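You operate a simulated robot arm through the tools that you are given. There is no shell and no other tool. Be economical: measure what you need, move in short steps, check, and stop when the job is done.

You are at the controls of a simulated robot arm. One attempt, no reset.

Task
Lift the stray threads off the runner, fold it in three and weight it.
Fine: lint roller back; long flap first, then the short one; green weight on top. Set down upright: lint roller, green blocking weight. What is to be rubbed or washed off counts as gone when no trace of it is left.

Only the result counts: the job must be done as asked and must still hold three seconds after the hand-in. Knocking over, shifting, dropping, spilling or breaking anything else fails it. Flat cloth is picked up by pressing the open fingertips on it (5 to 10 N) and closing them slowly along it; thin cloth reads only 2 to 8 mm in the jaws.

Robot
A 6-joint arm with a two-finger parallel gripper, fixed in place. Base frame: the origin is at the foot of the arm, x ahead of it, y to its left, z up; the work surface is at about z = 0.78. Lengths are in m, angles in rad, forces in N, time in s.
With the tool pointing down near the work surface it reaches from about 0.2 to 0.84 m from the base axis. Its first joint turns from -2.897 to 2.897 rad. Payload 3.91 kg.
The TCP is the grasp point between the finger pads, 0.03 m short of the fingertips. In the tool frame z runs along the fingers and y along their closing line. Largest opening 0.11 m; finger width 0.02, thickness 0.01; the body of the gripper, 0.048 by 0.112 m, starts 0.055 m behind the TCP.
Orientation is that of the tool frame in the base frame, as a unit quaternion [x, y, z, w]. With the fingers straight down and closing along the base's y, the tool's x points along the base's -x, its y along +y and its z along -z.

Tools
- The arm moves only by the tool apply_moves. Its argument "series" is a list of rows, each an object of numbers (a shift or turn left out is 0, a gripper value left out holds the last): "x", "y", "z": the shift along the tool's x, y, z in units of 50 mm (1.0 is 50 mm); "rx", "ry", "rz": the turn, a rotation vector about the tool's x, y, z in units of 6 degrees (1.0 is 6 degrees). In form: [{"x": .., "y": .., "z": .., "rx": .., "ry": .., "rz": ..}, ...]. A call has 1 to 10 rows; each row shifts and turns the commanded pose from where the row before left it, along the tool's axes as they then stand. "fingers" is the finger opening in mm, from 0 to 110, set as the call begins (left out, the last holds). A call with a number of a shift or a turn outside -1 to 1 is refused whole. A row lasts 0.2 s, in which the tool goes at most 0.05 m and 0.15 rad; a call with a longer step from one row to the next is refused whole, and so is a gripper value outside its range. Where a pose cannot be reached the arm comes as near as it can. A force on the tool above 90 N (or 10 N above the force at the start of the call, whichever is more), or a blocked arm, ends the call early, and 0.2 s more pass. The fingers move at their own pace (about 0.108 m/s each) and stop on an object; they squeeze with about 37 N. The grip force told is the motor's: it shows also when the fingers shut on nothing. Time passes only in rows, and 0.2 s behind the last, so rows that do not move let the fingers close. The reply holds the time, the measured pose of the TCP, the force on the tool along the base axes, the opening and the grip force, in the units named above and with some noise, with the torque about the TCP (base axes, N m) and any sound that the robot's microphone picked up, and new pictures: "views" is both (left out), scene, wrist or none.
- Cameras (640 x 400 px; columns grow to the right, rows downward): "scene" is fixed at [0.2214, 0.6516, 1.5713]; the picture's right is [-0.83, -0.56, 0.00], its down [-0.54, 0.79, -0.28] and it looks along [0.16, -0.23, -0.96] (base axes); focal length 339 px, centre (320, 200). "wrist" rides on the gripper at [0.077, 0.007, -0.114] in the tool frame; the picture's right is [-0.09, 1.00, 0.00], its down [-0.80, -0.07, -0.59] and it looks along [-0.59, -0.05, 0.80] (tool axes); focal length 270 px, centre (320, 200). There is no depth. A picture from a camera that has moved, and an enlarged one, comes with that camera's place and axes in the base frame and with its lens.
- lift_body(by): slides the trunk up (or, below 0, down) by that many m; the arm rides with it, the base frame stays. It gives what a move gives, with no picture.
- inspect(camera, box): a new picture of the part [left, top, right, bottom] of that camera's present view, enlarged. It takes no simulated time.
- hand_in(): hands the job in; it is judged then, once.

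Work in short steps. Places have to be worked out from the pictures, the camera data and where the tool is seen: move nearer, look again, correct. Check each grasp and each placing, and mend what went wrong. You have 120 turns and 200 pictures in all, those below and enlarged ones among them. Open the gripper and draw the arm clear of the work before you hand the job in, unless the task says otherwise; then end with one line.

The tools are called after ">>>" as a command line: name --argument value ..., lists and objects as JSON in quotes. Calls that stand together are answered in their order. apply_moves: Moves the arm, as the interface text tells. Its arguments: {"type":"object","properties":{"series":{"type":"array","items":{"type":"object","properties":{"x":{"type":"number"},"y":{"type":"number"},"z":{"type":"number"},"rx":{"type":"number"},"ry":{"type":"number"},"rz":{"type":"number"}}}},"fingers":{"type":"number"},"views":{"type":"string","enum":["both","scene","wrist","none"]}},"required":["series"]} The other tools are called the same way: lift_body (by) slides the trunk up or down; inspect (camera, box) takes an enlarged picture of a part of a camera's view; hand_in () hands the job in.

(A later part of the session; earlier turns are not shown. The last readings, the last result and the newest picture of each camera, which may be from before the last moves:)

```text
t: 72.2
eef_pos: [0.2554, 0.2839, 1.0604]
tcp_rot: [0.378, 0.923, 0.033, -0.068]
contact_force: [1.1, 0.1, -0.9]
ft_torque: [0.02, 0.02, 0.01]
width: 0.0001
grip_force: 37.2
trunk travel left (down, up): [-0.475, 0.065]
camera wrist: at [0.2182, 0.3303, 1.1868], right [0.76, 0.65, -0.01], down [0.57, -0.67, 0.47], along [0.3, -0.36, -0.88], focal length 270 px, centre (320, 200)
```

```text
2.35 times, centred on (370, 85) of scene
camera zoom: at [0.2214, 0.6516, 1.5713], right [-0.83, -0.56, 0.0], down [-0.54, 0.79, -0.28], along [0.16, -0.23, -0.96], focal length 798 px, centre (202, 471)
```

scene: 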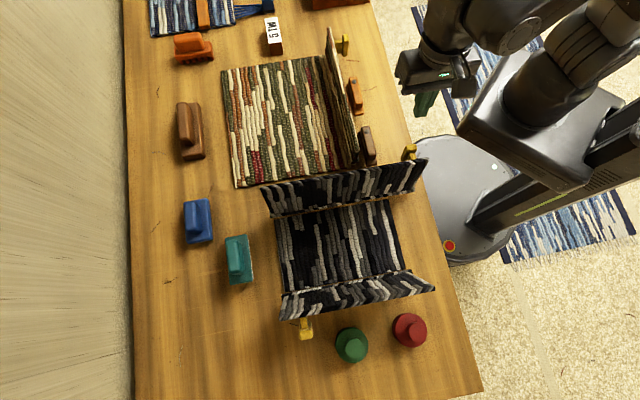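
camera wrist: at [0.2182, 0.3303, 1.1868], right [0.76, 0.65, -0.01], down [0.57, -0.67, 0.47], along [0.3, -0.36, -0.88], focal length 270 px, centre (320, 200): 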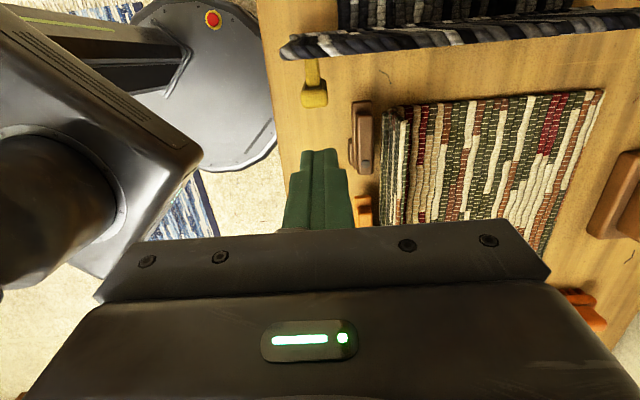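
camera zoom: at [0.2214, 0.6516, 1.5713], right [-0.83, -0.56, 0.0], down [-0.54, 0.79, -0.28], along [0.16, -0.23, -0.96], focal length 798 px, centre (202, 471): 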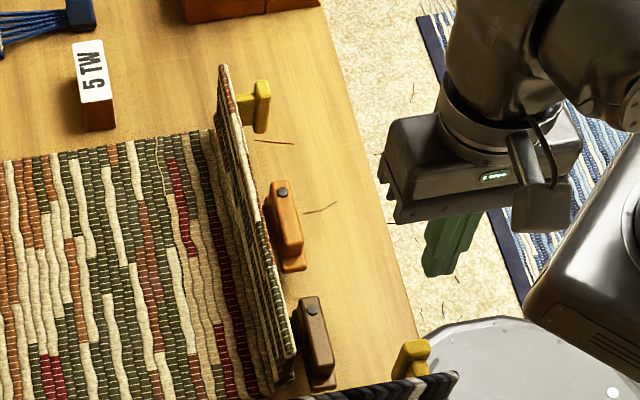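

The green runner's flap leaned in about 9 mm at its top edge, from n ≈ 0.470 to 0.479. The arm brushed it while I was opening the short flap. I'll push it back from its inner side: straighten the tool and move over the green runner beside that flap.

>>> apply_moves --series '[{"ry": -0.75}, {"ry": -0.7}, {"x": -0.68, "y": 0.62}, {"x": -0.68, "y": 0.62}, {"x": -0.68, "y": 0.62}, {"x": -0.68, "y": 0.62}, {"x": -0.68, "y": 0.62}, {"z": 0.8}, {"z": 0.8}, {}]' --views "both"

```text
t: 74.4
eef_pos: [0.4859, 0.2737, 0.9821]
tcp_rot: [0.38, 0.925, 0.003, 0.003]
contact_force: [-0.5, 0.4, 0.0]
ft_torque: [-0.01, 0.0, 0.02]
width: 0.0
grip_force: 36.8
trunk travel left (down, up): [-0.475, 0.065]
camera wrist: at [0.4362, 0.334, 1.0982], right [0.76, 0.65, 0.01], down [0.52, -0.62, 0.59], along [0.39, -0.45, -0.8], focal length 270 px, centre (320, 200)
```

scene: 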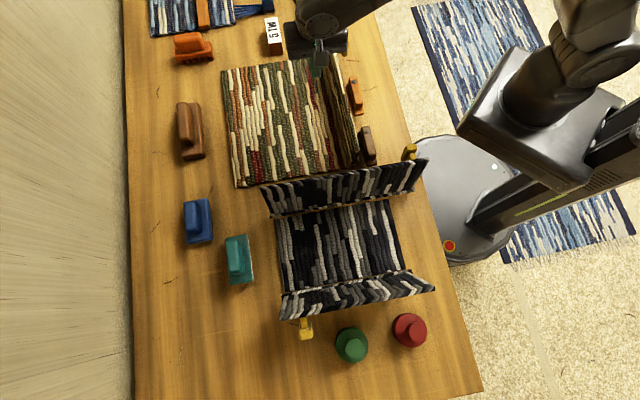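
wrist: 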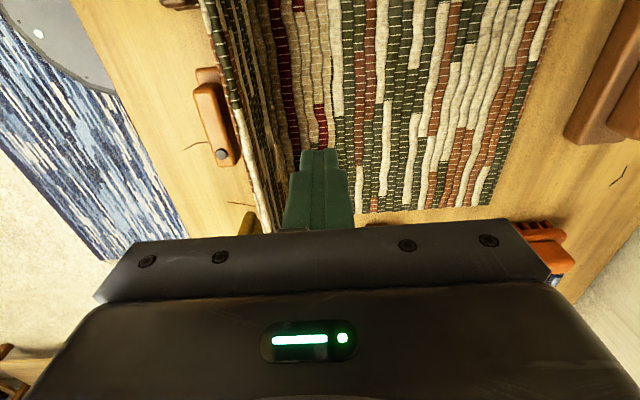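

The fingers are on the inner side, clear of the flap. I'll lower and approach it gently.

>>> apply_moves --series '[{"z": 0.8}, {"z": 0.8}, {"z": 0.14}, {"y": -0.3}, {}]' --views "none"

>>> apply_moves --series '[{"y": -0.1}, {"y": -0.1}, {}]' --views "wrist"

>>> inspect --camera "scene" --box '[300, 0, 440, 170]'

```text
t: 75.6
eef_pos: [0.4751, 0.2625, 0.8958]
tcp_rot: [0.38, 0.925, 0.004, 0.002]
contact_force: [0.4, 0.1, -0.7]
ft_torque: [0.02, 0.02, -0.04]
width: 0.0001
grip_force: 37.6
trunk travel left (down, up): [-0.475, 0.065]
```

```text
t: 76.4
eef_pos: [0.4695, 0.2559, 0.8947]
tcp_rot: [0.381, 0.925, 0.004, 0.001]
contact_force: [-0.3, -0.4, 0.6]
ft_torque: [0.01, -0.02, -0.01]
width: 0.0
grip_force: 37.3
trunk travel left (down, up): [-0.475, 0.065]
camera wrist: at [0.419, 0.3159, 1.0103], right [0.76, 0.65, 0.01], down [0.52, -0.62, 0.59], along [0.39, -0.45, -0.8], focal length 270 px, centre (320, 200)
```

wrist: 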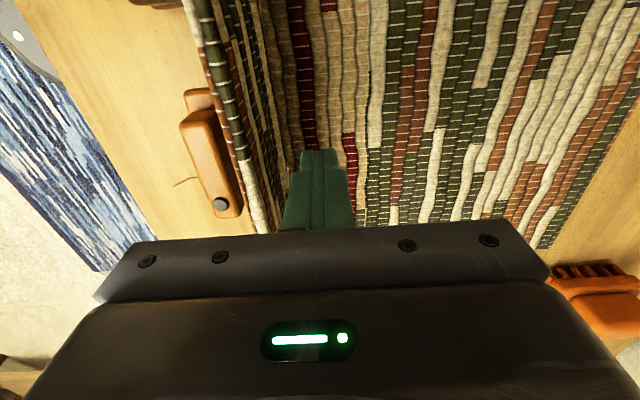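

```text
2.35 times, centred on (370, 85) of scene
camera zoom: at [0.2214, 0.6516, 1.5713], right [-0.83, -0.56, 0.0], down [-0.54, 0.79, -0.28], along [0.16, -0.23, -0.96], focal length 798 px, centre (202, 471)
```

zoom: 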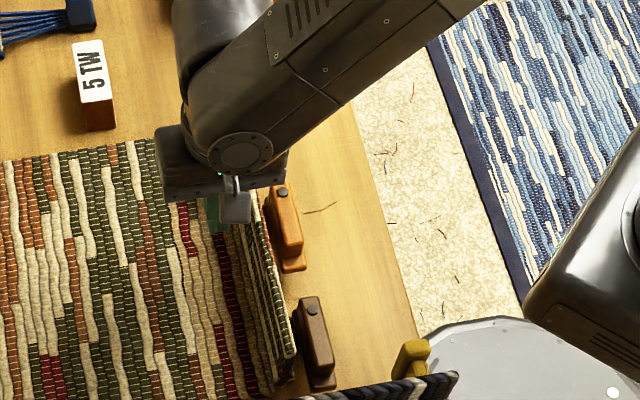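

There is no contact yet, and the near corner of the flap stays visible in the scene view. I'll continue in small steps.

>>> apply_moves --series '[{"y": -0.1}, {"y": -0.1}, {}]' --views "none"

>>> apply_moves --series '[{"y": -0.1}, {}]' --views "none"

>>> inspect --camera "scene" --box '[300, 0, 440, 170]'

```text
t: 77.2
eef_pos: [0.4614, 0.2514, 0.8958]
tcp_rot: [0.381, 0.925, 0.004, 0.002]
contact_force: [-0.7, 1.2, 0.1]
ft_torque: [0.0, 0.0, -0.02]
width: 0.0
grip_force: 36.9
trunk travel left (down, up): [-0.475, 0.065]
```

```text
t: 77.8
eef_pos: [0.4593, 0.2468, 0.8944]
tcp_rot: [0.38, 0.925, 0.003, 0.0]
contact_force: [0.4, -0.1, -0.8]
ft_torque: [-0.01, -0.02, 0.01]
width: 0.0
grip_force: 36.9
trunk travel left (down, up): [-0.475, 0.065]
```

```text
2.35 times, centred on (370, 85) of scene
camera zoom: at [0.2214, 0.6516, 1.5713], right [-0.83, -0.56, 0.0], down [-0.54, 0.79, -0.28], along [0.16, -0.23, -0.96], focal length 798 px, centre (202, 471)
```

zoom: 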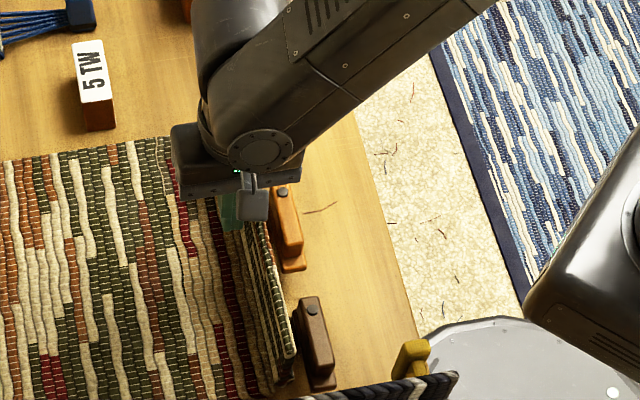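

n is now 0.499, nearly at the flap. I'll step on and check.

>>> apply_moves --series '[{"y": -0.08}, {}]' --views "none"

>>> apply_moves --series '[{"y": -0.08}, {}]' --views "none"

>>> inspect --camera "scene" --box '[300, 0, 440, 170]'

```text
t: 78.4
eef_pos: [0.4562, 0.2446, 0.8937]
tcp_rot: [0.381, 0.925, 0.004, 0.001]
contact_force: [0.0, 0.0, -0.3]
ft_torque: [0.02, 0.01, -0.02]
width: 0.0
grip_force: 37.0
trunk travel left (down, up): [-0.475, 0.065]
```

```text
t: 79.0
eef_pos: [0.4535, 0.2408, 0.8953]
tcp_rot: [0.38, 0.925, 0.003, 0.002]
contact_force: [0.3, -0.2, 0.3]
ft_torque: [-0.02, -0.01, 0.02]
width: 0.0004
grip_force: 37.4
trunk travel left (down, up): [-0.475, 0.065]
```

```text
2.35 times, centred on (370, 85) of scene
camera zoom: at [0.2214, 0.6516, 1.5713], right [-0.83, -0.56, 0.0], down [-0.54, 0.79, -0.28], along [0.16, -0.23, -0.96], focal length 798 px, centre (202, 471)
```

zoom: 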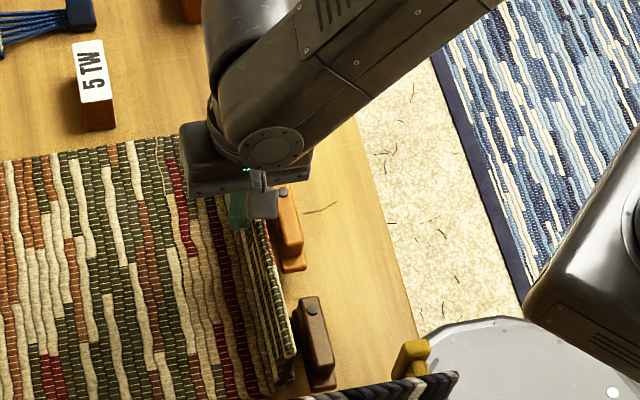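

>>> apply_moves --series '[{"y": -0.08}, {}]' --views "none"

>>> apply_moves --series '[{"y": -0.08}, {}]' --views "none"

>>> inspect --camera "scene" --box '[300, 0, 440, 170]'

```text
t: 79.6
eef_pos: [0.4506, 0.2378, 0.8962]
tcp_rot: [0.38, 0.925, 0.004, 0.002]
contact_force: [0.6, 0.5, -1.2]
ft_torque: [0.03, 0.0, -0.02]
width: 0.0003
grip_force: 37.4
trunk travel left (down, up): [-0.475, 0.065]
```

```text
t: 80.2
eef_pos: [0.447, 0.2365, 0.896]
tcp_rot: [0.381, 0.924, 0.004, 0.002]
contact_force: [0.7, -0.4, -0.3]
ft_torque: [0.02, -0.04, -0.01]
width: 0.0
grip_force: 37.1
trunk travel left (down, up): [-0.475, 0.065]
```

```text
2.35 times, centred on (370, 85) of scene
camera zoom: at [0.2214, 0.6516, 1.5713], right [-0.83, -0.56, 0.0], down [-0.54, 0.79, -0.28], along [0.16, -0.23, -0.96], focal length 798 px, centre (202, 471)
```

zoom: 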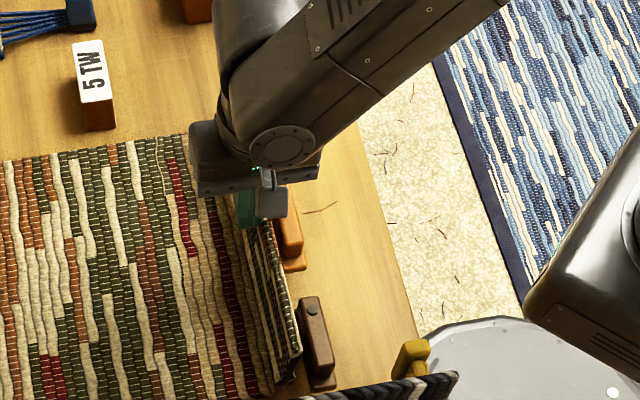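

The near corner moved to about (300, 350), against (302, 352) originally. One small nudge more, then I'll back off and compare.

>>> apply_moves --series '[{"y": -0.03}, {}, {"y": 0.3}, {"z": -0.6}, {"z": -0.9}, {"z": -0.9}, {"z": -0.9}, {"x": 0.9, "y": -0.2}, {"x": 0.9, "y": -0.2}, {"x": 0.9, "y": -0.2}]' --views "none"

>>> inspect --camera "scene" --box '[300, 0, 440, 170]'

```text
t: 82.4
eef_pos: [0.3381, 0.3164, 1.061]
tcp_rot: [0.38, 0.925, 0.003, 0.001]
contact_force: [0.9, -0.3, 0.7]
ft_torque: [-0.02, 0.01, -0.03]
width: 0.0
grip_force: 37.0
trunk travel left (down, up): [-0.475, 0.065]
```

```text
2.35 times, centred on (370, 85) of scene
camera zoom: at [0.2214, 0.6516, 1.5713], right [-0.83, -0.56, 0.0], down [-0.54, 0.79, -0.28], along [0.16, -0.23, -0.96], focal length 798 px, centre (202, 471)
```

zoom: 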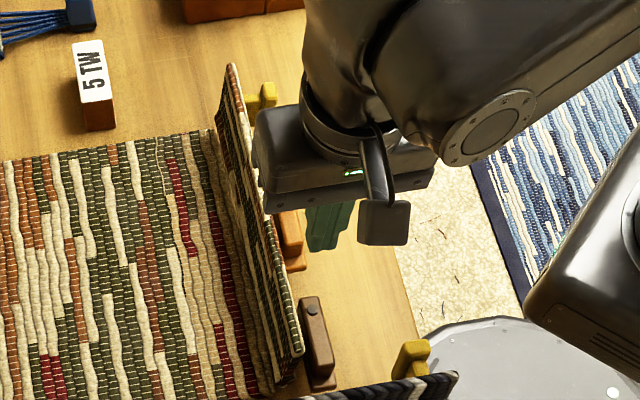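

The green flap now matches its original position. Next is the long flap on the weights side. I'll go over to its outer side, at n ≈ 0.52, b ≈ 0.40, staying high.

>>> apply_moves --series '[{"x": 0.92, "y": 0.127}, {"x": 0.92, "y": 0.127}, {"x": 0.92, "y": 0.127}, {"x": 0.92, "y": 0.127}, {"x": 0.92, "y": 0.127}, {"x": 0.92, "y": 0.127}, {"x": 0.92, "y": 0.127}, {"x": 0.92, "y": 0.127}, {"x": 0.92, "y": 0.127}, {}]' --views "both"

```text
t: 84.6
eef_pos: [0.0841, 0.646, 1.0592]
tcp_rot: [0.38, 0.925, 0.003, 0.001]
contact_force: [0.6, 0.6, -0.5]
ft_torque: [-0.01, 0.03, 0.02]
width: 0.0
grip_force: 36.8
trunk travel left (down, up): [-0.475, 0.065]
camera wrist: at [0.034, 0.7059, 1.1745], right [0.76, 0.65, 0.01], down [0.52, -0.62, 0.59], along [0.39, -0.45, -0.8], focal length 270 px, centre (320, 200)
```

scene: 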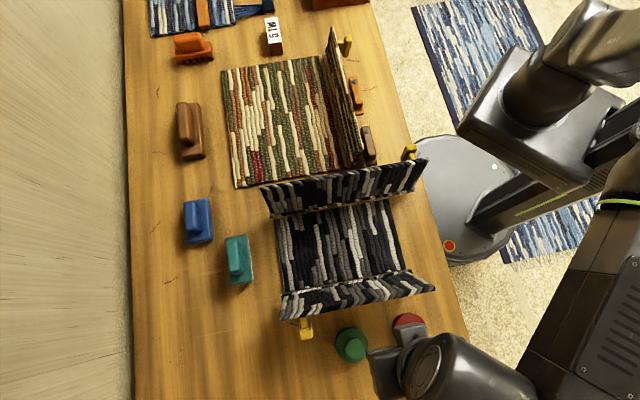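
wrist: 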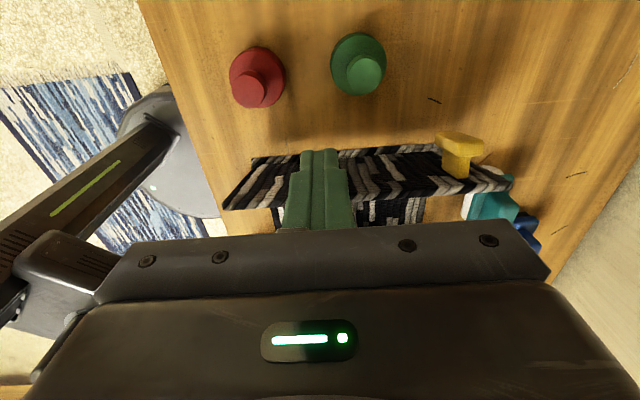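

The fingers are outside the long flap. I'll lower the tips to z ≈ 0.93 and push inward.

>>> apply_moves --series '[{"z": 0.9}, {"z": 0.9}, {"z": 0.2}, {"x": -0.5}, {"x": -0.3}, {}]' --views "none"

>>> apply_moves --series '[{"x": -0.3}, {"x": -0.3}, {}]' --views "both"

```text
t: 86.0
eef_pos: [0.1138, 0.622, 0.9602]
tcp_rot: [0.38, 0.925, 0.003, 0.001]
contact_force: [-0.3, 0.0, 0.8]
ft_torque: [0.02, -0.01, -0.02]
width: 0.0
grip_force: 36.6
trunk travel left (down, up): [-0.475, 0.065]
```

```text
t: 86.8
eef_pos: [0.1339, 0.6014, 0.96]
tcp_rot: [0.381, 0.925, 0.003, 0.001]
contact_force: [0.8, 0.3, 0.0]
ft_torque: [0.02, 0.0, -0.01]
width: 0.0
grip_force: 36.4
trunk travel left (down, up): [-0.475, 0.065]
camera wrist: at [0.0848, 0.6605, 1.076], right [0.76, 0.65, 0.01], down [0.52, -0.62, 0.59], along [0.39, -0.45, -0.8], focal length 270 px, centre (320, 200)
```

scene: 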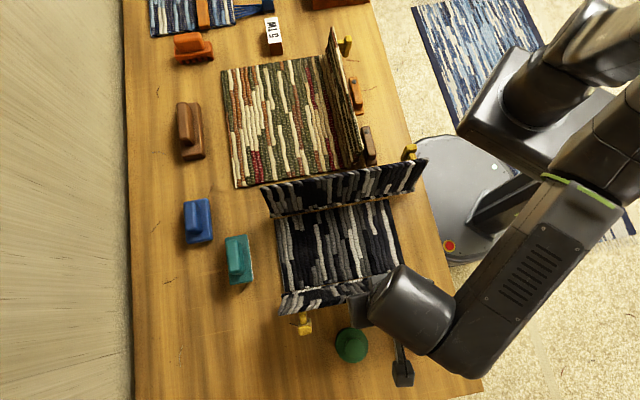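
wrist: 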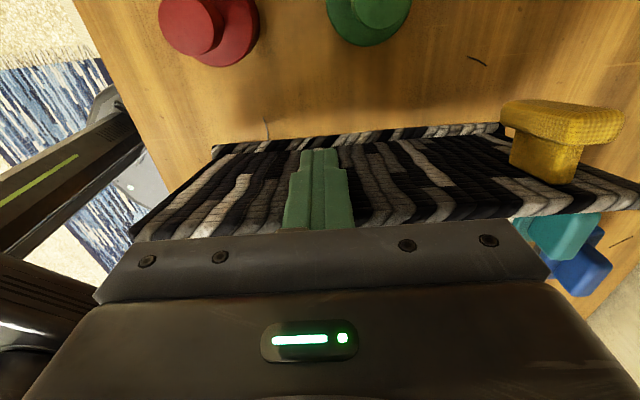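

The flap is starting to move with almost no force. I'll continue pushing inward.

>>> apply_moves --series '[{"x": -0.3}, {"x": -0.3}, {"x": -0.3}, {"x": -0.3}, {}]' --views "both"

```text
t: 88.0
eef_pos: [0.178, 0.5574, 0.9599]
tcp_rot: [0.381, 0.925, 0.003, 0.001]
contact_force: [0.1, 1.3, 0.4]
ft_torque: [-0.03, 0.02, -0.03]
width: 0.0002
grip_force: 36.7
trunk travel left (down, up): [-0.475, 0.065]
camera wrist: at [0.1282, 0.6179, 1.075], right [0.76, 0.65, 0.01], down [0.52, -0.62, 0.59], along [0.39, -0.45, -0.8], focal length 270 px, centre (320, 200)
```

scene: 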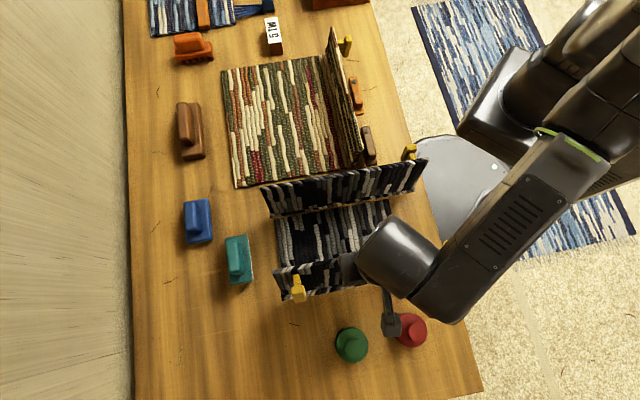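
wrist: 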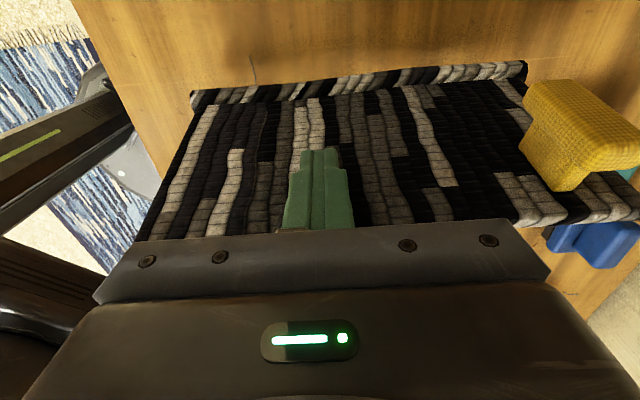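

The flap is past vertical. I'll continue inward, lowering gradually.

>>> apply_moves --series '[{"x": -0.35, "z": 0.05}, {"x": -0.35, "z": 0.1}, {"x": -0.35, "z": 0.15}, {"x": -0.35, "z": 0.2}, {}]' --views "both"

```text
t: 89.2
eef_pos: [0.2259, 0.5095, 0.9348]
tcp_rot: [0.381, 0.925, 0.003, 0.001]
contact_force: [-0.1, 0.0, -0.7]
ft_torque: [0.02, -0.01, 0.03]
width: 0.0
grip_force: 37.1
trunk travel left (down, up): [-0.475, 0.065]
camera wrist: at [0.1766, 0.5688, 1.0503], right [0.76, 0.65, 0.01], down [0.52, -0.62, 0.59], along [0.39, -0.45, -0.8], focal length 270 px, centre (320, 200)
```

scene: 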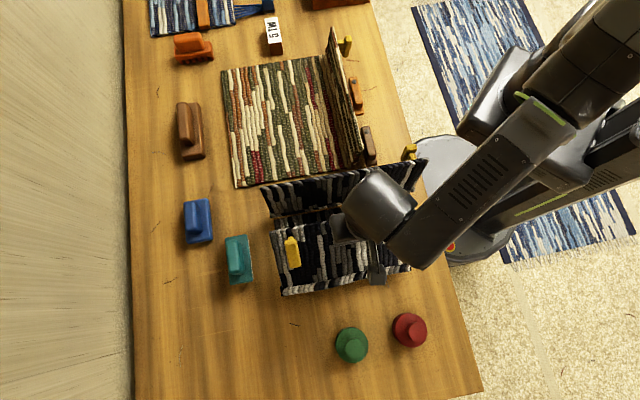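
wrist: 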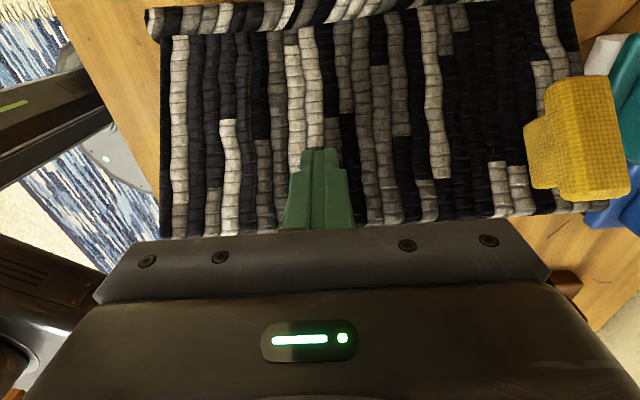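

The flap is at about 50°. I'll press down while moving in a little more.

>>> apply_moves --series '[{"x": -0.15, "z": 0.3}, {"x": -0.15, "z": 0.3}, {"x": -0.1, "z": 0.3}, {"z": 0.3}, {}]' --views "scene"

>>> apply_moves --series '[{"z": 0.3}, {"z": 0.2}, {}]' --views "scene"

```text
t: 90.4
eef_pos: [0.241, 0.4956, 0.8755]
tcp_rot: [0.38, 0.925, 0.003, 0.002]
contact_force: [0.5, 0.6, -0.2]
ft_torque: [0.0, 0.03, 0.0]
width: 0.0002
grip_force: 37.0
trunk travel left (down, up): [-0.475, 0.065]
```

scene: 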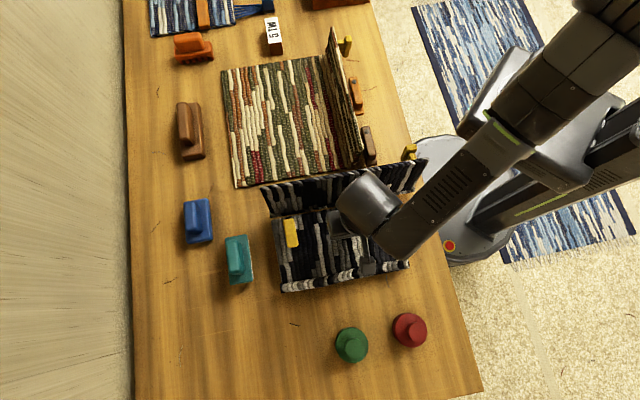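

```text
t: 91.2
eef_pos: [0.2415, 0.4958, 0.851]
tcp_rot: [0.381, 0.925, 0.003, 0.001]
contact_force: [0.7, -0.3, -0.1]
ft_torque: [-0.02, 0.02, 0.03]
width: 0.0001
grip_force: 37.2
trunk travel left (down, up): [-0.475, 0.065]
```

scene: 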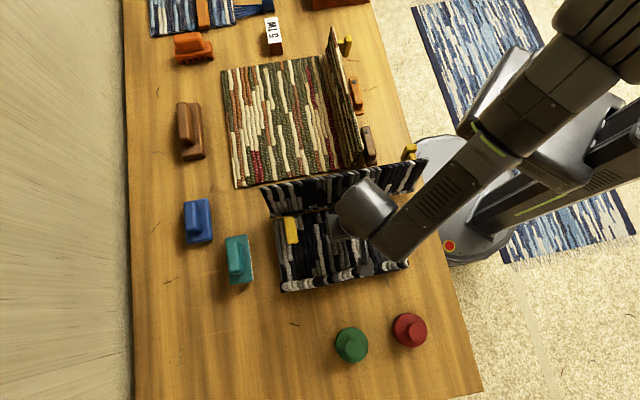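

The flap is close to flat. I'll press to contact.

>>> apply_moves --series '[{"z": 0.15}, {"z": 0.1}, {}]' --views "none"

>>> apply_moves --series '[{"z": 0.06}, {}]' --views "wrist"

```text
t: 92.0
eef_pos: [0.2407, 0.4958, 0.8449]
tcp_rot: [0.38, 0.925, 0.011, 0.0]
contact_force: [8.2, -2.6, 76.6]
ft_torque: [-0.35, -0.19, -0.18]
width: 0.0
grip_force: 37.0
trunk travel left (down, up): [-0.475, 0.065]
```

```text
t: 92.4
eef_pos: [0.2405, 0.4961, 0.8472]
tcp_rot: [0.379, 0.925, 0.013, 0.001]
contact_force: [-3.7, -21.0, 46.6]
ft_torque: [-0.91, 0.07, -0.11]
width: 0.0
grip_force: 37.1
trunk travel left (down, up): [-0.475, 0.065]
stopped in row 1: the force on the tool passed its limit at 93 N (the readings are from after the stop); the commanded pose is now the measured one
camera wrist: at [0.1907, 0.5531, 0.9628], right [0.76, 0.65, 0.02], down [0.51, -0.63, 0.59], along [0.39, -0.44, -0.81], focal length 270 px, centre (320, 200)
```

wrist: 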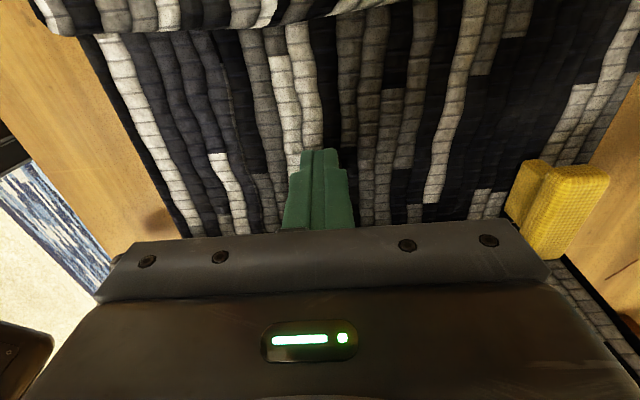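

Hard contact comes at tip z ≈ 0.815, slightly higher than the other flap gave. I'll back off and look at how the free edge lies.

>>> apply_moves --series '[{"z": -0.6}, {"z": -0.9}, {"z": -0.9}, {"z": -0.9}, {"z": -0.9}, {"x": 0.3}, {}]' --views "both"

>>> inspect --camera "wrist" --box '[180, 0, 480, 200]'

```text
t: 94.0
eef_pos: [0.2295, 0.507, 1.0521]
tcp_rot: [0.379, 0.925, 0.01, 0.002]
contact_force: [-0.2, 0.3, 0.1]
ft_torque: [0.0, 0.02, -0.04]
width: 0.0001
grip_force: 36.8
trunk travel left (down, up): [-0.475, 0.065]
camera wrist: at [0.1798, 0.5649, 1.1685], right [0.76, 0.65, 0.02], down [0.51, -0.62, 0.59], along [0.39, -0.44, -0.81], focal length 270 px, centre (320, 200)
```

scene: 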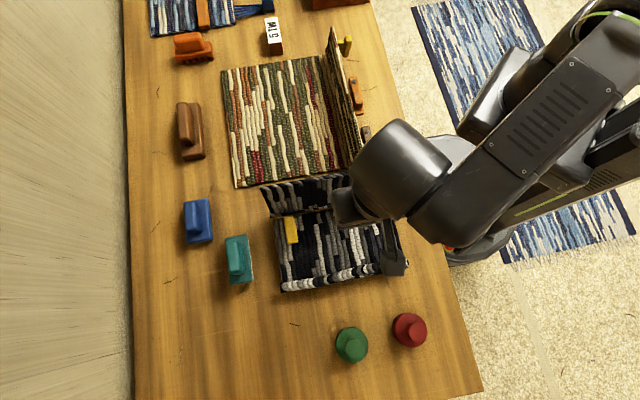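
wrist: 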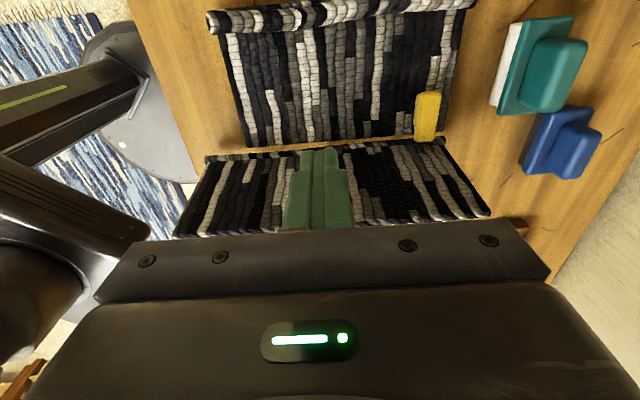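

```text
2.00 times, centred on (330, 100) of wrist
camera zoom: at [0.1798, 0.5649, 1.1685], right [0.76, 0.65, 0.02], down [0.51, -0.62, 0.59], along [0.39, -0.44, -0.81], focal length 541 px, centre (300, 400)
```

zoom: 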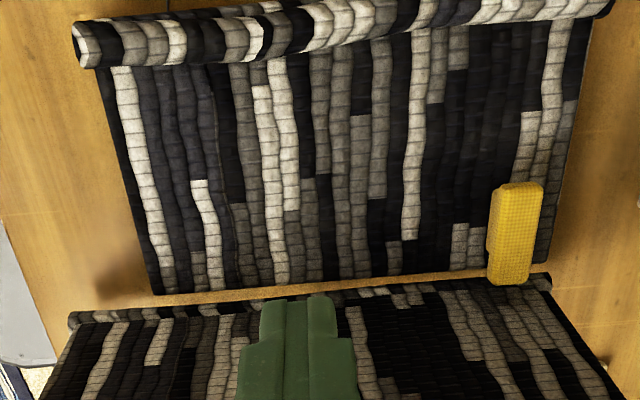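

Looking closely, this flap sits one layer higher: its hinge is raised, it doesn't reach the middle panel, and its own pull bar would end up under the other flap. Its folded length is about 0.158, against about 0.17 for the robot-side flap, whose bar sits on an overhang. So the robot-side flap is the long one, to be folded first. I'll reopen this short flap by its bar.

>>> apply_moves --series '[{"x": -0.3, "y": 0.9}, {"x": -0.3, "y": 0.9}, {"x": -0.3, "y": 0.9}, {"z": 0.9}, {"z": 0.9}, {"z": 0.9}, {}]' --fingers 60 --views "both"

```text
t: 95.6
eef_pos: [0.3557, 0.5729, 0.9213]
tcp_rot: [0.38, 0.925, 0.01, 0.002]
contact_force: [0.1, -0.1, 0.1]
ft_torque: [0.01, -0.01, 0.0]
width: 0.0601
grip_force: 0.0
trunk travel left (down, up): [-0.475, 0.065]
camera wrist: at [0.3055, 0.6307, 1.0365], right [0.76, 0.65, 0.02], down [0.52, -0.62, 0.59], along [0.39, -0.44, -0.81], focal length 270 px, centre (320, 200)
```

scene: 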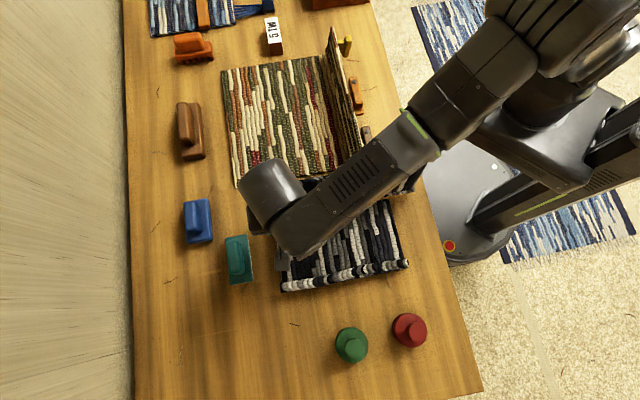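
wrist: 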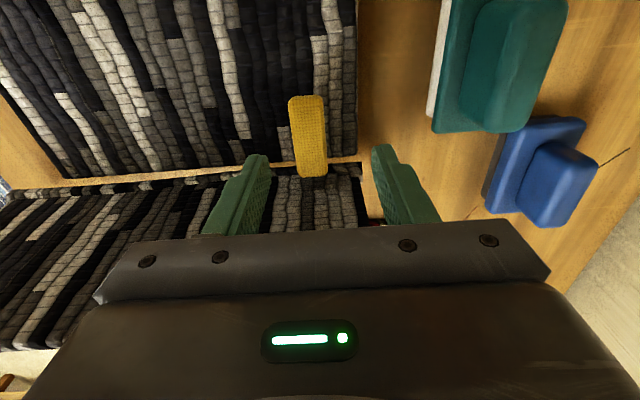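

The bar lies between the fingers. I'll centre 9 mm sideways, lower to z ≈ 0.853 and grip.

>>> apply_moves --series '[{"x": -0.05, "y": -0.18}, {"z": 0.6}, {"z": 0.5}, {"z": 0.24}, {}]' --views "wrist"

>>> apply_moves --series '[{}, {}, {}]' --fingers 0 --views "wrist"

```text
t: 96.8
eef_pos: [0.3533, 0.5658, 0.8527]
tcp_rot: [0.379, 0.925, 0.01, 0.002]
contact_force: [-0.1, 0.2, -0.7]
ft_torque: [0.02, -0.05, 0.01]
width: 0.0598
grip_force: 0.1
trunk travel left (down, up): [-0.475, 0.065]
camera wrist: at [0.3038, 0.6242, 0.9687], right [0.76, 0.65, 0.02], down [0.52, -0.62, 0.59], along [0.39, -0.44, -0.81], focal length 270 px, centre (320, 200)
```

wrist: 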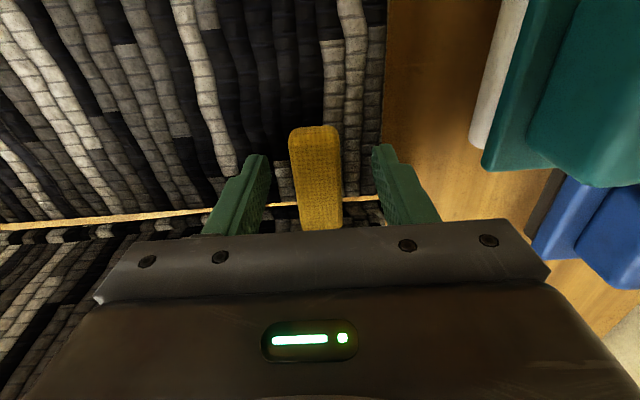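

```text
t: 97.6
eef_pos: [0.3533, 0.5663, 0.8533]
tcp_rot: [0.38, 0.925, 0.009, 0.001]
contact_force: [-4.4, -3.7, -1.3]
ft_torque: [-0.51, 0.27, -0.9]
width: 0.024
grip_force: 45.6
trunk travel left (down, up): [-0.475, 0.065]
camera wrist: at [0.3033, 0.6237, 0.9687], right [0.76, 0.65, 0.02], down [0.51, -0.62, 0.59], along [0.39, -0.44, -0.81], focal length 270 px, centre (320, 200)
```

wrist: 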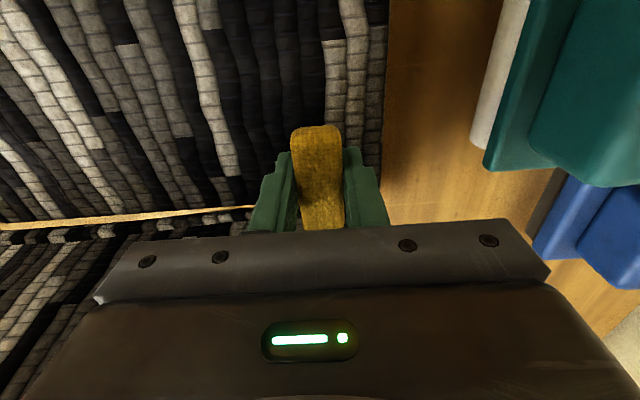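

The bar is gripped at 24 mm. I'll swing the flap up on its arc, turning the tool the other way.

>>> apply_moves --series '[{"x": 0.1, "z": -0.262, "ry": -1}, {"x": 0.1, "z": -0.262, "ry": -1}, {}]' --views "none"

>>> apply_moves --series '[{"x": 0.1, "z": -0.262, "ry": -1}, {"x": 0.1, "z": -0.262, "ry": -1}, {}]' --views "both"

```text
t: 98.4
eef_pos: [0.345, 0.5745, 0.8796]
tcp_rot: [0.378, 0.92, -0.03, 0.098]
contact_force: [-11.4, -5.0, -0.5]
ft_torque: [-0.2, 0.3, -0.59]
width: 0.0239
grip_force: 45.0
trunk travel left (down, up): [-0.475, 0.065]
```

```text
t: 99.2
eef_pos: [0.3337, 0.5865, 0.9013]
tcp_rot: [0.372, 0.905, -0.069, 0.194]
contact_force: [-11.8, 0.8, -4.1]
ft_torque: [-0.15, 0.62, 0.39]
width: 0.0238
grip_force: 44.7
trunk travel left (down, up): [-0.475, 0.065]
camera wrist: at [0.2544, 0.6727, 0.9768], right [0.76, 0.65, 0.06], down [0.29, -0.41, 0.87], along [0.59, -0.64, -0.5], focal length 270 px, centre (320, 200)
```

scene: 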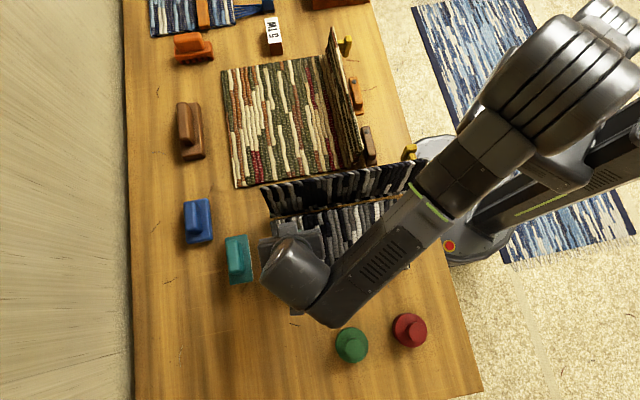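
wrist: 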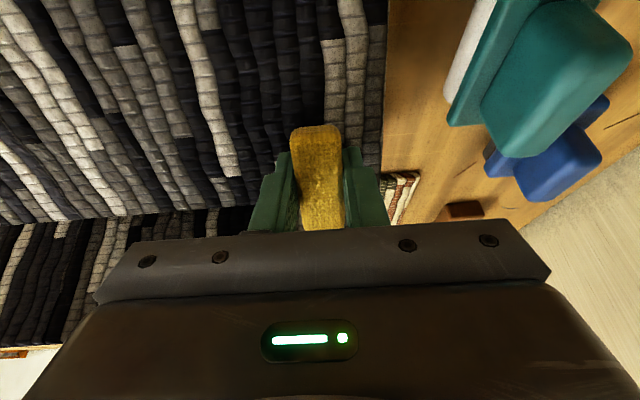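

Forces are low and the arc is good. I'll continue.

>>> apply_moves --series '[{"x": 0.1, "z": -0.262, "ry": -1}, {"x": 0.1, "z": -0.262, "ry": -1}, {"x": 0.1, "z": -0.262, "ry": -1}, {}]' --views "none"

>>> apply_moves --series '[{"x": 0.1, "z": -0.262, "ry": -1}, {"x": 0.1, "z": -0.262, "ry": -1}, {}]' --views "both"

```text
t: 100.2
eef_pos: [0.3101, 0.6088, 0.9282]
tcp_rot: [0.359, 0.863, -0.128, 0.332]
contact_force: [-8.0, 8.4, 0.7]
ft_torque: [0.35, 1.74, 0.01]
width: 0.0238
grip_force: 45.0
trunk travel left (down, up): [-0.475, 0.065]
```

```text
t: 101.0
eef_pos: [0.2933, 0.6258, 0.9392]
tcp_rot: [0.343, 0.823, -0.165, 0.422]
contact_force: [-3.1, 4.6, 0.7]
ft_torque: [-0.23, 1.25, 0.03]
width: 0.0237
grip_force: 45.2
trunk travel left (down, up): [-0.475, 0.065]
camera wrist: at [0.2001, 0.7291, 0.9457], right [0.74, 0.67, 0.09], down [-0.07, -0.06, 1.0], along [0.67, -0.74, 0.0], focal length 270 px, centre (320, 200)
```

scene: 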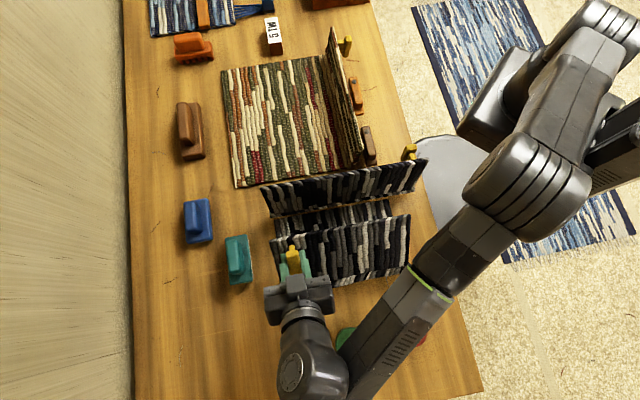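
wrist: 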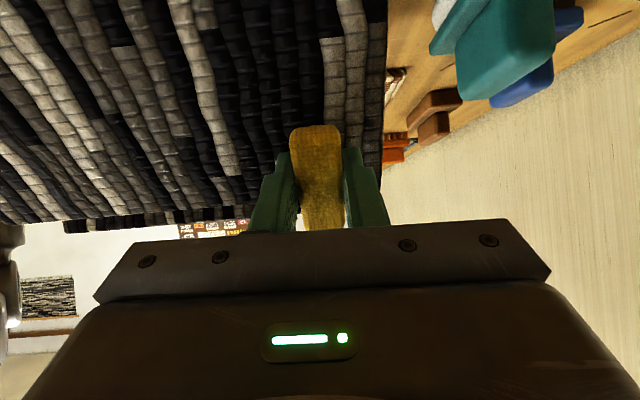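

It is at 54°. Two more steps to about 66°, then I'll check the arm's clearance over the weights.

>>> apply_moves --series '[{"x": 0.1, "z": -0.262, "ry": -1}, {"x": 0.1, "z": -0.262, "ry": -1}, {}]' --views "both"

```text
t: 101.8
eef_pos: [0.2844, 0.6345, 0.9424]
tcp_rot: [0.324, 0.777, -0.194, 0.504]
contact_force: [56.9, 53.3, 23.6]
ft_torque: [-0.19, 0.63, 0.23]
width: 0.0243
grip_force: 45.2
out of reach, approached as far as the arm can: row 2
trunk travel left (down, up): [-0.475, 0.065]
camera wrist: at [0.1922, 0.7365, 0.921], right [0.72, 0.69, 0.11], down [-0.22, 0.08, 0.97], along [0.66, -0.72, 0.2], focal length 270 px, centre (320, 200)
```

scene: 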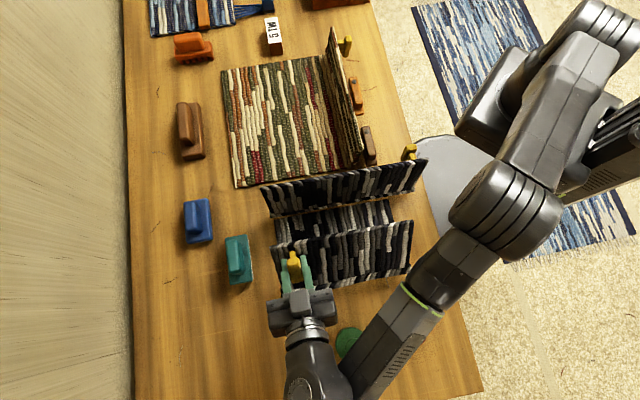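
wrist: 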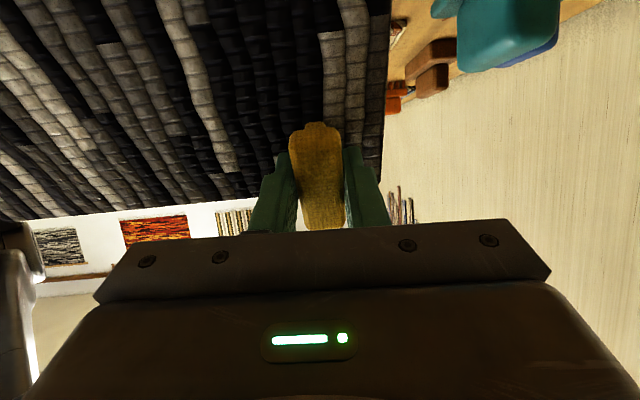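

Reach ends here, with the flap at about 65°. I'll release the bar and back off along the fingers.

>>> apply_moves --series '[{}, {}]' --fingers 60 --views "none"

>>> apply_moves --series '[{"ry": 0.5}, {"ry": 0.5, "z": -0.4}, {"z": -0.4}, {"z": -0.4}, {}]' --views "both"

```text
t: 102.4
eef_pos: [0.2757, 0.6317, 0.9403]
tcp_rot: [0.322, 0.776, -0.197, 0.505]
contact_force: [-1.0, 1.1, -0.1]
ft_torque: [0.0, 0.02, 0.0]
width: 0.06
grip_force: 0.1
trunk travel left (down, up): [-0.475, 0.065]
```

```text
t: 103.6
eef_pos: [0.2445, 0.6428, 0.9616]
tcp_rot: [0.332, 0.802, -0.181, 0.462]
contact_force: [11.8, 15.0, -13.3]
ft_torque: [-0.08, 0.49, 0.55]
width: 0.0689
grip_force: 9.1
out of reach, approached as far as the arm can: row 3, 4
trunk travel left (down, up): [-0.475, 0.065]
camera wrist: at [0.1516, 0.7444, 0.9541], right [0.73, 0.68, 0.09], down [-0.14, 0.01, 0.99], along [0.67, -0.73, 0.1], focal length 270 px, centre (320, 200)
```

scene: 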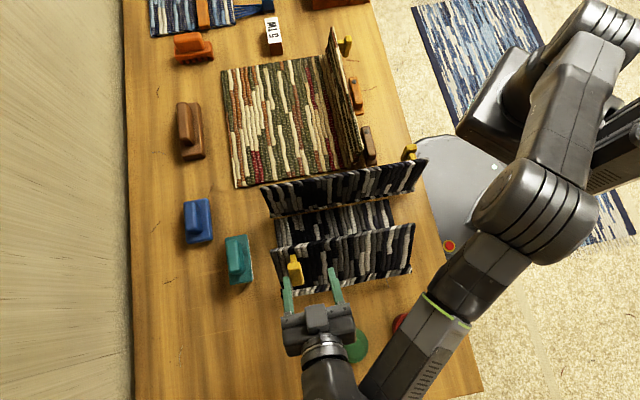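
wrist: 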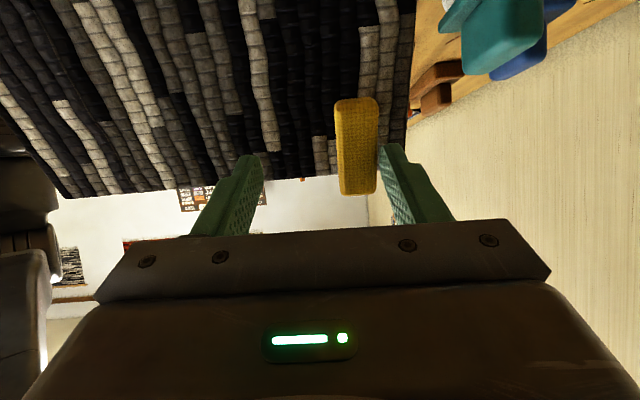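

The hand drifted sideways at the reach limit and a finger leans on the bar. I'll shift back in +n and then move straight up.

>>> apply_moves --series '[{"x": -0.2, "y": 0.15, "z": -0.1}, {"x": -0.3, "z": -0.21}, {}]' --views "none"

>>> apply_moves --series '[{"x": -0.5, "z": -0.35}, {"x": -0.65, "z": -0.46}, {"x": -0.65, "z": -0.46}, {}]' --views "both"

```text
t: 104.4
eef_pos: [0.248, 0.6345, 0.9915]
tcp_rot: [0.333, 0.801, -0.178, 0.463]
contact_force: [0.4, -0.2, 0.8]
ft_torque: [0.04, -0.01, 0.02]
width: 0.0598
grip_force: 0.1
out of reach, approached as far as the arm can: row 1, 2
trunk travel left (down, up): [-0.475, 0.065]
```

```text
t: 105.4
eef_pos: [0.2556, 0.5973, 1.0794]
tcp_rot: [0.332, 0.802, -0.178, 0.463]
contact_force: [0.1, 0.0, -0.2]
ft_torque: [-0.01, -0.01, -0.01]
width: 0.0602
grip_force: 0.0
out of reach, approached as far as the arm can: row 1, 2, 3
trunk travel left (down, up): [-0.475, 0.065]
camera wrist: at [0.1627, 0.699, 1.0724], right [0.73, 0.68, 0.1], down [-0.14, 0.01, 0.99], along [0.67, -0.73, 0.1], focal length 270 px, centre (320, 200)
```

scene: 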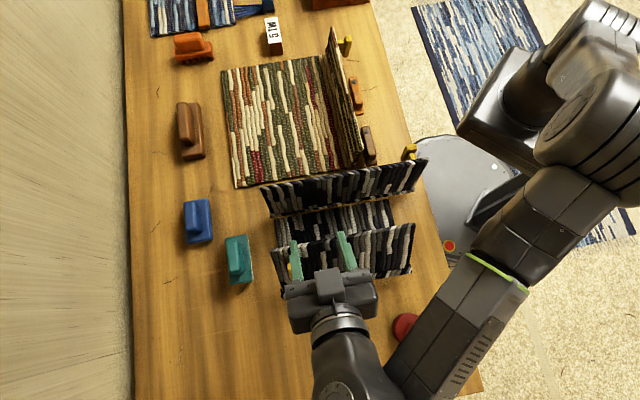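
wrist: 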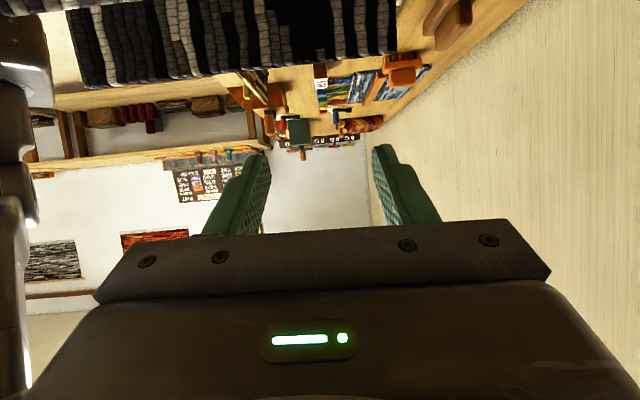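

The hand is clear. I'll turn the tool back to vertical with the fingers closed.

>>> apply_moves --series '[{"ry": 1}, {"ry": 1}, {"ry": 1}, {"ry": 1}, {"ry": 1}, {"ry": 1}, {"ry": 1}, {"ry": 1}, {"ry": 1}, {"ry": 0.9}]' --fingers 0 --views "none"

>>> apply_moves --series '[{}]' --views "both"

```text
t: 107.6
eef_pos: [0.2561, 0.5959, 1.0805]
tcp_rot: [0.38, 0.925, 0.008, 0.004]
contact_force: [0.1, 0.0, -0.6]
ft_torque: [-0.02, -0.01, -0.02]
width: 0.0
grip_force: 37.1
trunk travel left (down, up): [-0.475, 0.065]
```

```text
t: 108.0
eef_pos: [0.2557, 0.5963, 1.0809]
tcp_rot: [0.38, 0.925, 0.009, 0.006]
contact_force: [0.5, 0.4, -0.2]
ft_torque: [-0.02, 0.02, -0.01]
width: 0.0
grip_force: 37.4
trunk travel left (down, up): [-0.475, 0.065]
camera wrist: at [0.2046, 0.6548, 1.1955], right [0.76, 0.65, 0.02], down [0.51, -0.62, 0.6], along [0.4, -0.44, -0.8], focal length 270 px, centre (320, 200)
```

scene: 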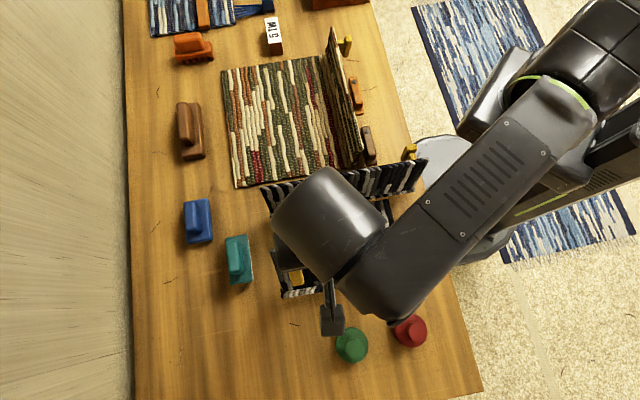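
wrist: 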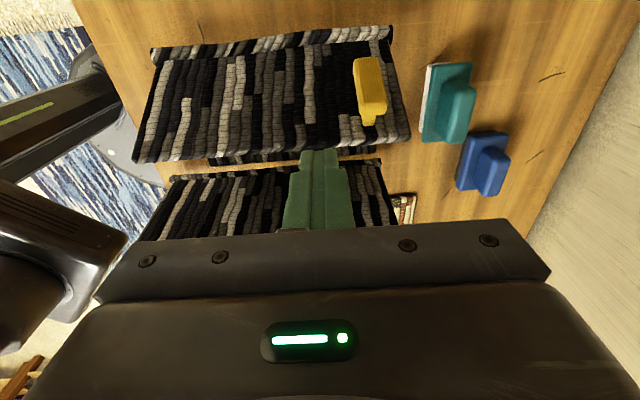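

The short flap leans at about 62°. I'll go between the flaps, at b ≈ 0.13, n ≈ 0.53, lower there, and push its inner face outward past vertical.

>>> apply_moves --series '[{"x": -0.73, "y": -0.48}, {"x": -0.73, "y": -0.48}, {"x": -0.73, "y": -0.48}, {"z": 0.9}, {"z": 0.9}, {"z": 0.9}, {}]' --views "both"

```text
t: 109.6
eef_pos: [0.2861, 0.4691, 0.9419]
tcp_rot: [0.379, 0.925, 0.008, 0.006]
contact_force: [0.3, 0.7, -0.1]
ft_torque: [-0.01, -0.03, -0.03]
width: 0.0
grip_force: 36.9
trunk travel left (down, up): [-0.475, 0.065]
camera wrist: at [0.2349, 0.5278, 1.0582], right [0.76, 0.65, 0.02], down [0.51, -0.62, 0.6], along [0.4, -0.45, -0.8], focal length 270 px, centre (320, 200)
```

scene: 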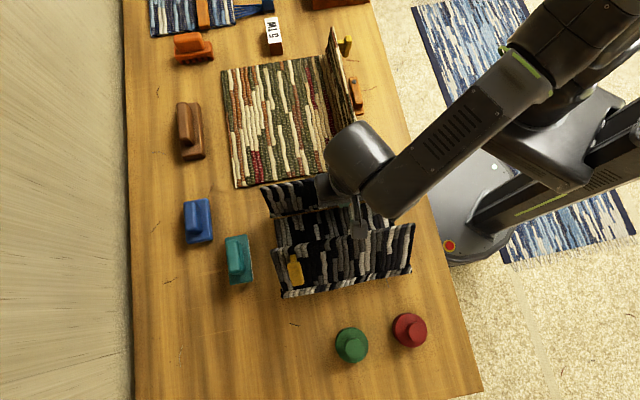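
wrist: 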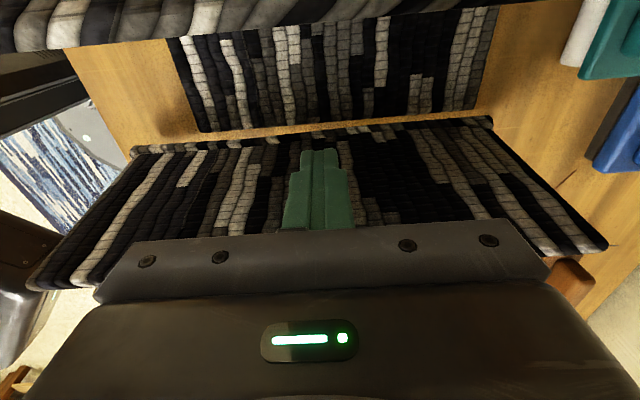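

The fingers are between the flaps. I'll lower a little and push outward.

>>> apply_moves --series '[{"z": 0.3}, {"x": 0.4}, {"x": 0.4}, {"x": 0.4}, {"x": 0.4}, {}]' --views "none"

>>> apply_moves --series '[{"x": 0.3}, {"x": 0.3}, {"x": 0.3}, {}]' --views "both"

```text
t: 111.0
eef_pos: [0.228, 0.5258, 0.9293]
tcp_rot: [0.379, 0.925, 0.008, 0.006]
contact_force: [0.1, 0.0, 0.6]
ft_torque: [0.0, 0.0, 0.02]
width: 0.0
grip_force: 36.7
trunk travel left (down, up): [-0.475, 0.065]
```

```text
t: 112.0
eef_pos: [0.1937, 0.5589, 0.9295]
tcp_rot: [0.38, 0.925, 0.008, 0.007]
contact_force: [-1.4, -0.1, -0.3]
ft_torque: [-0.02, -0.03, -0.03]
width: 0.0
grip_force: 37.4
trunk travel left (down, up): [-0.475, 0.065]
camera wrist: at [0.1439, 0.6161, 1.0443], right [0.76, 0.65, 0.02], down [0.51, -0.62, 0.6], along [0.4, -0.44, -0.8], focal length 270 px, centre (320, 200)
```

scene: 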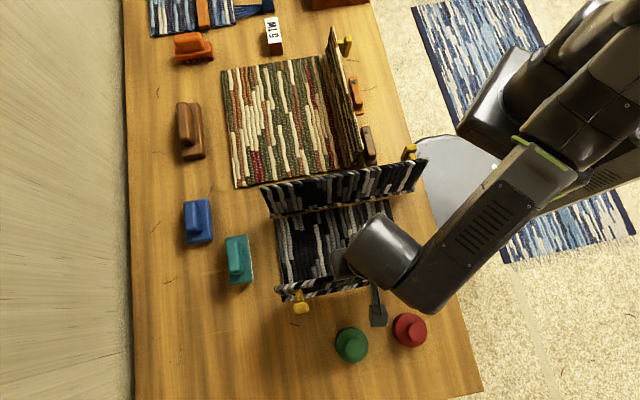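
wrist: 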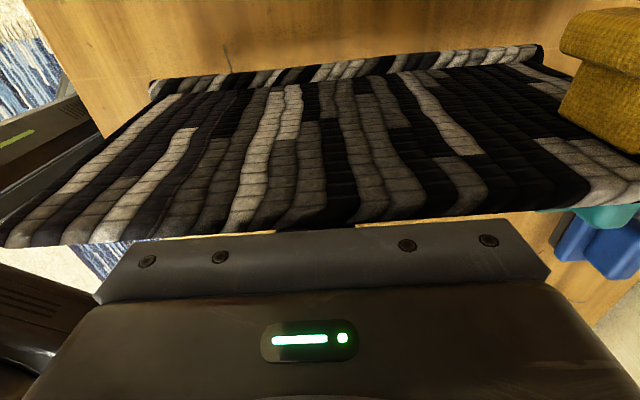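

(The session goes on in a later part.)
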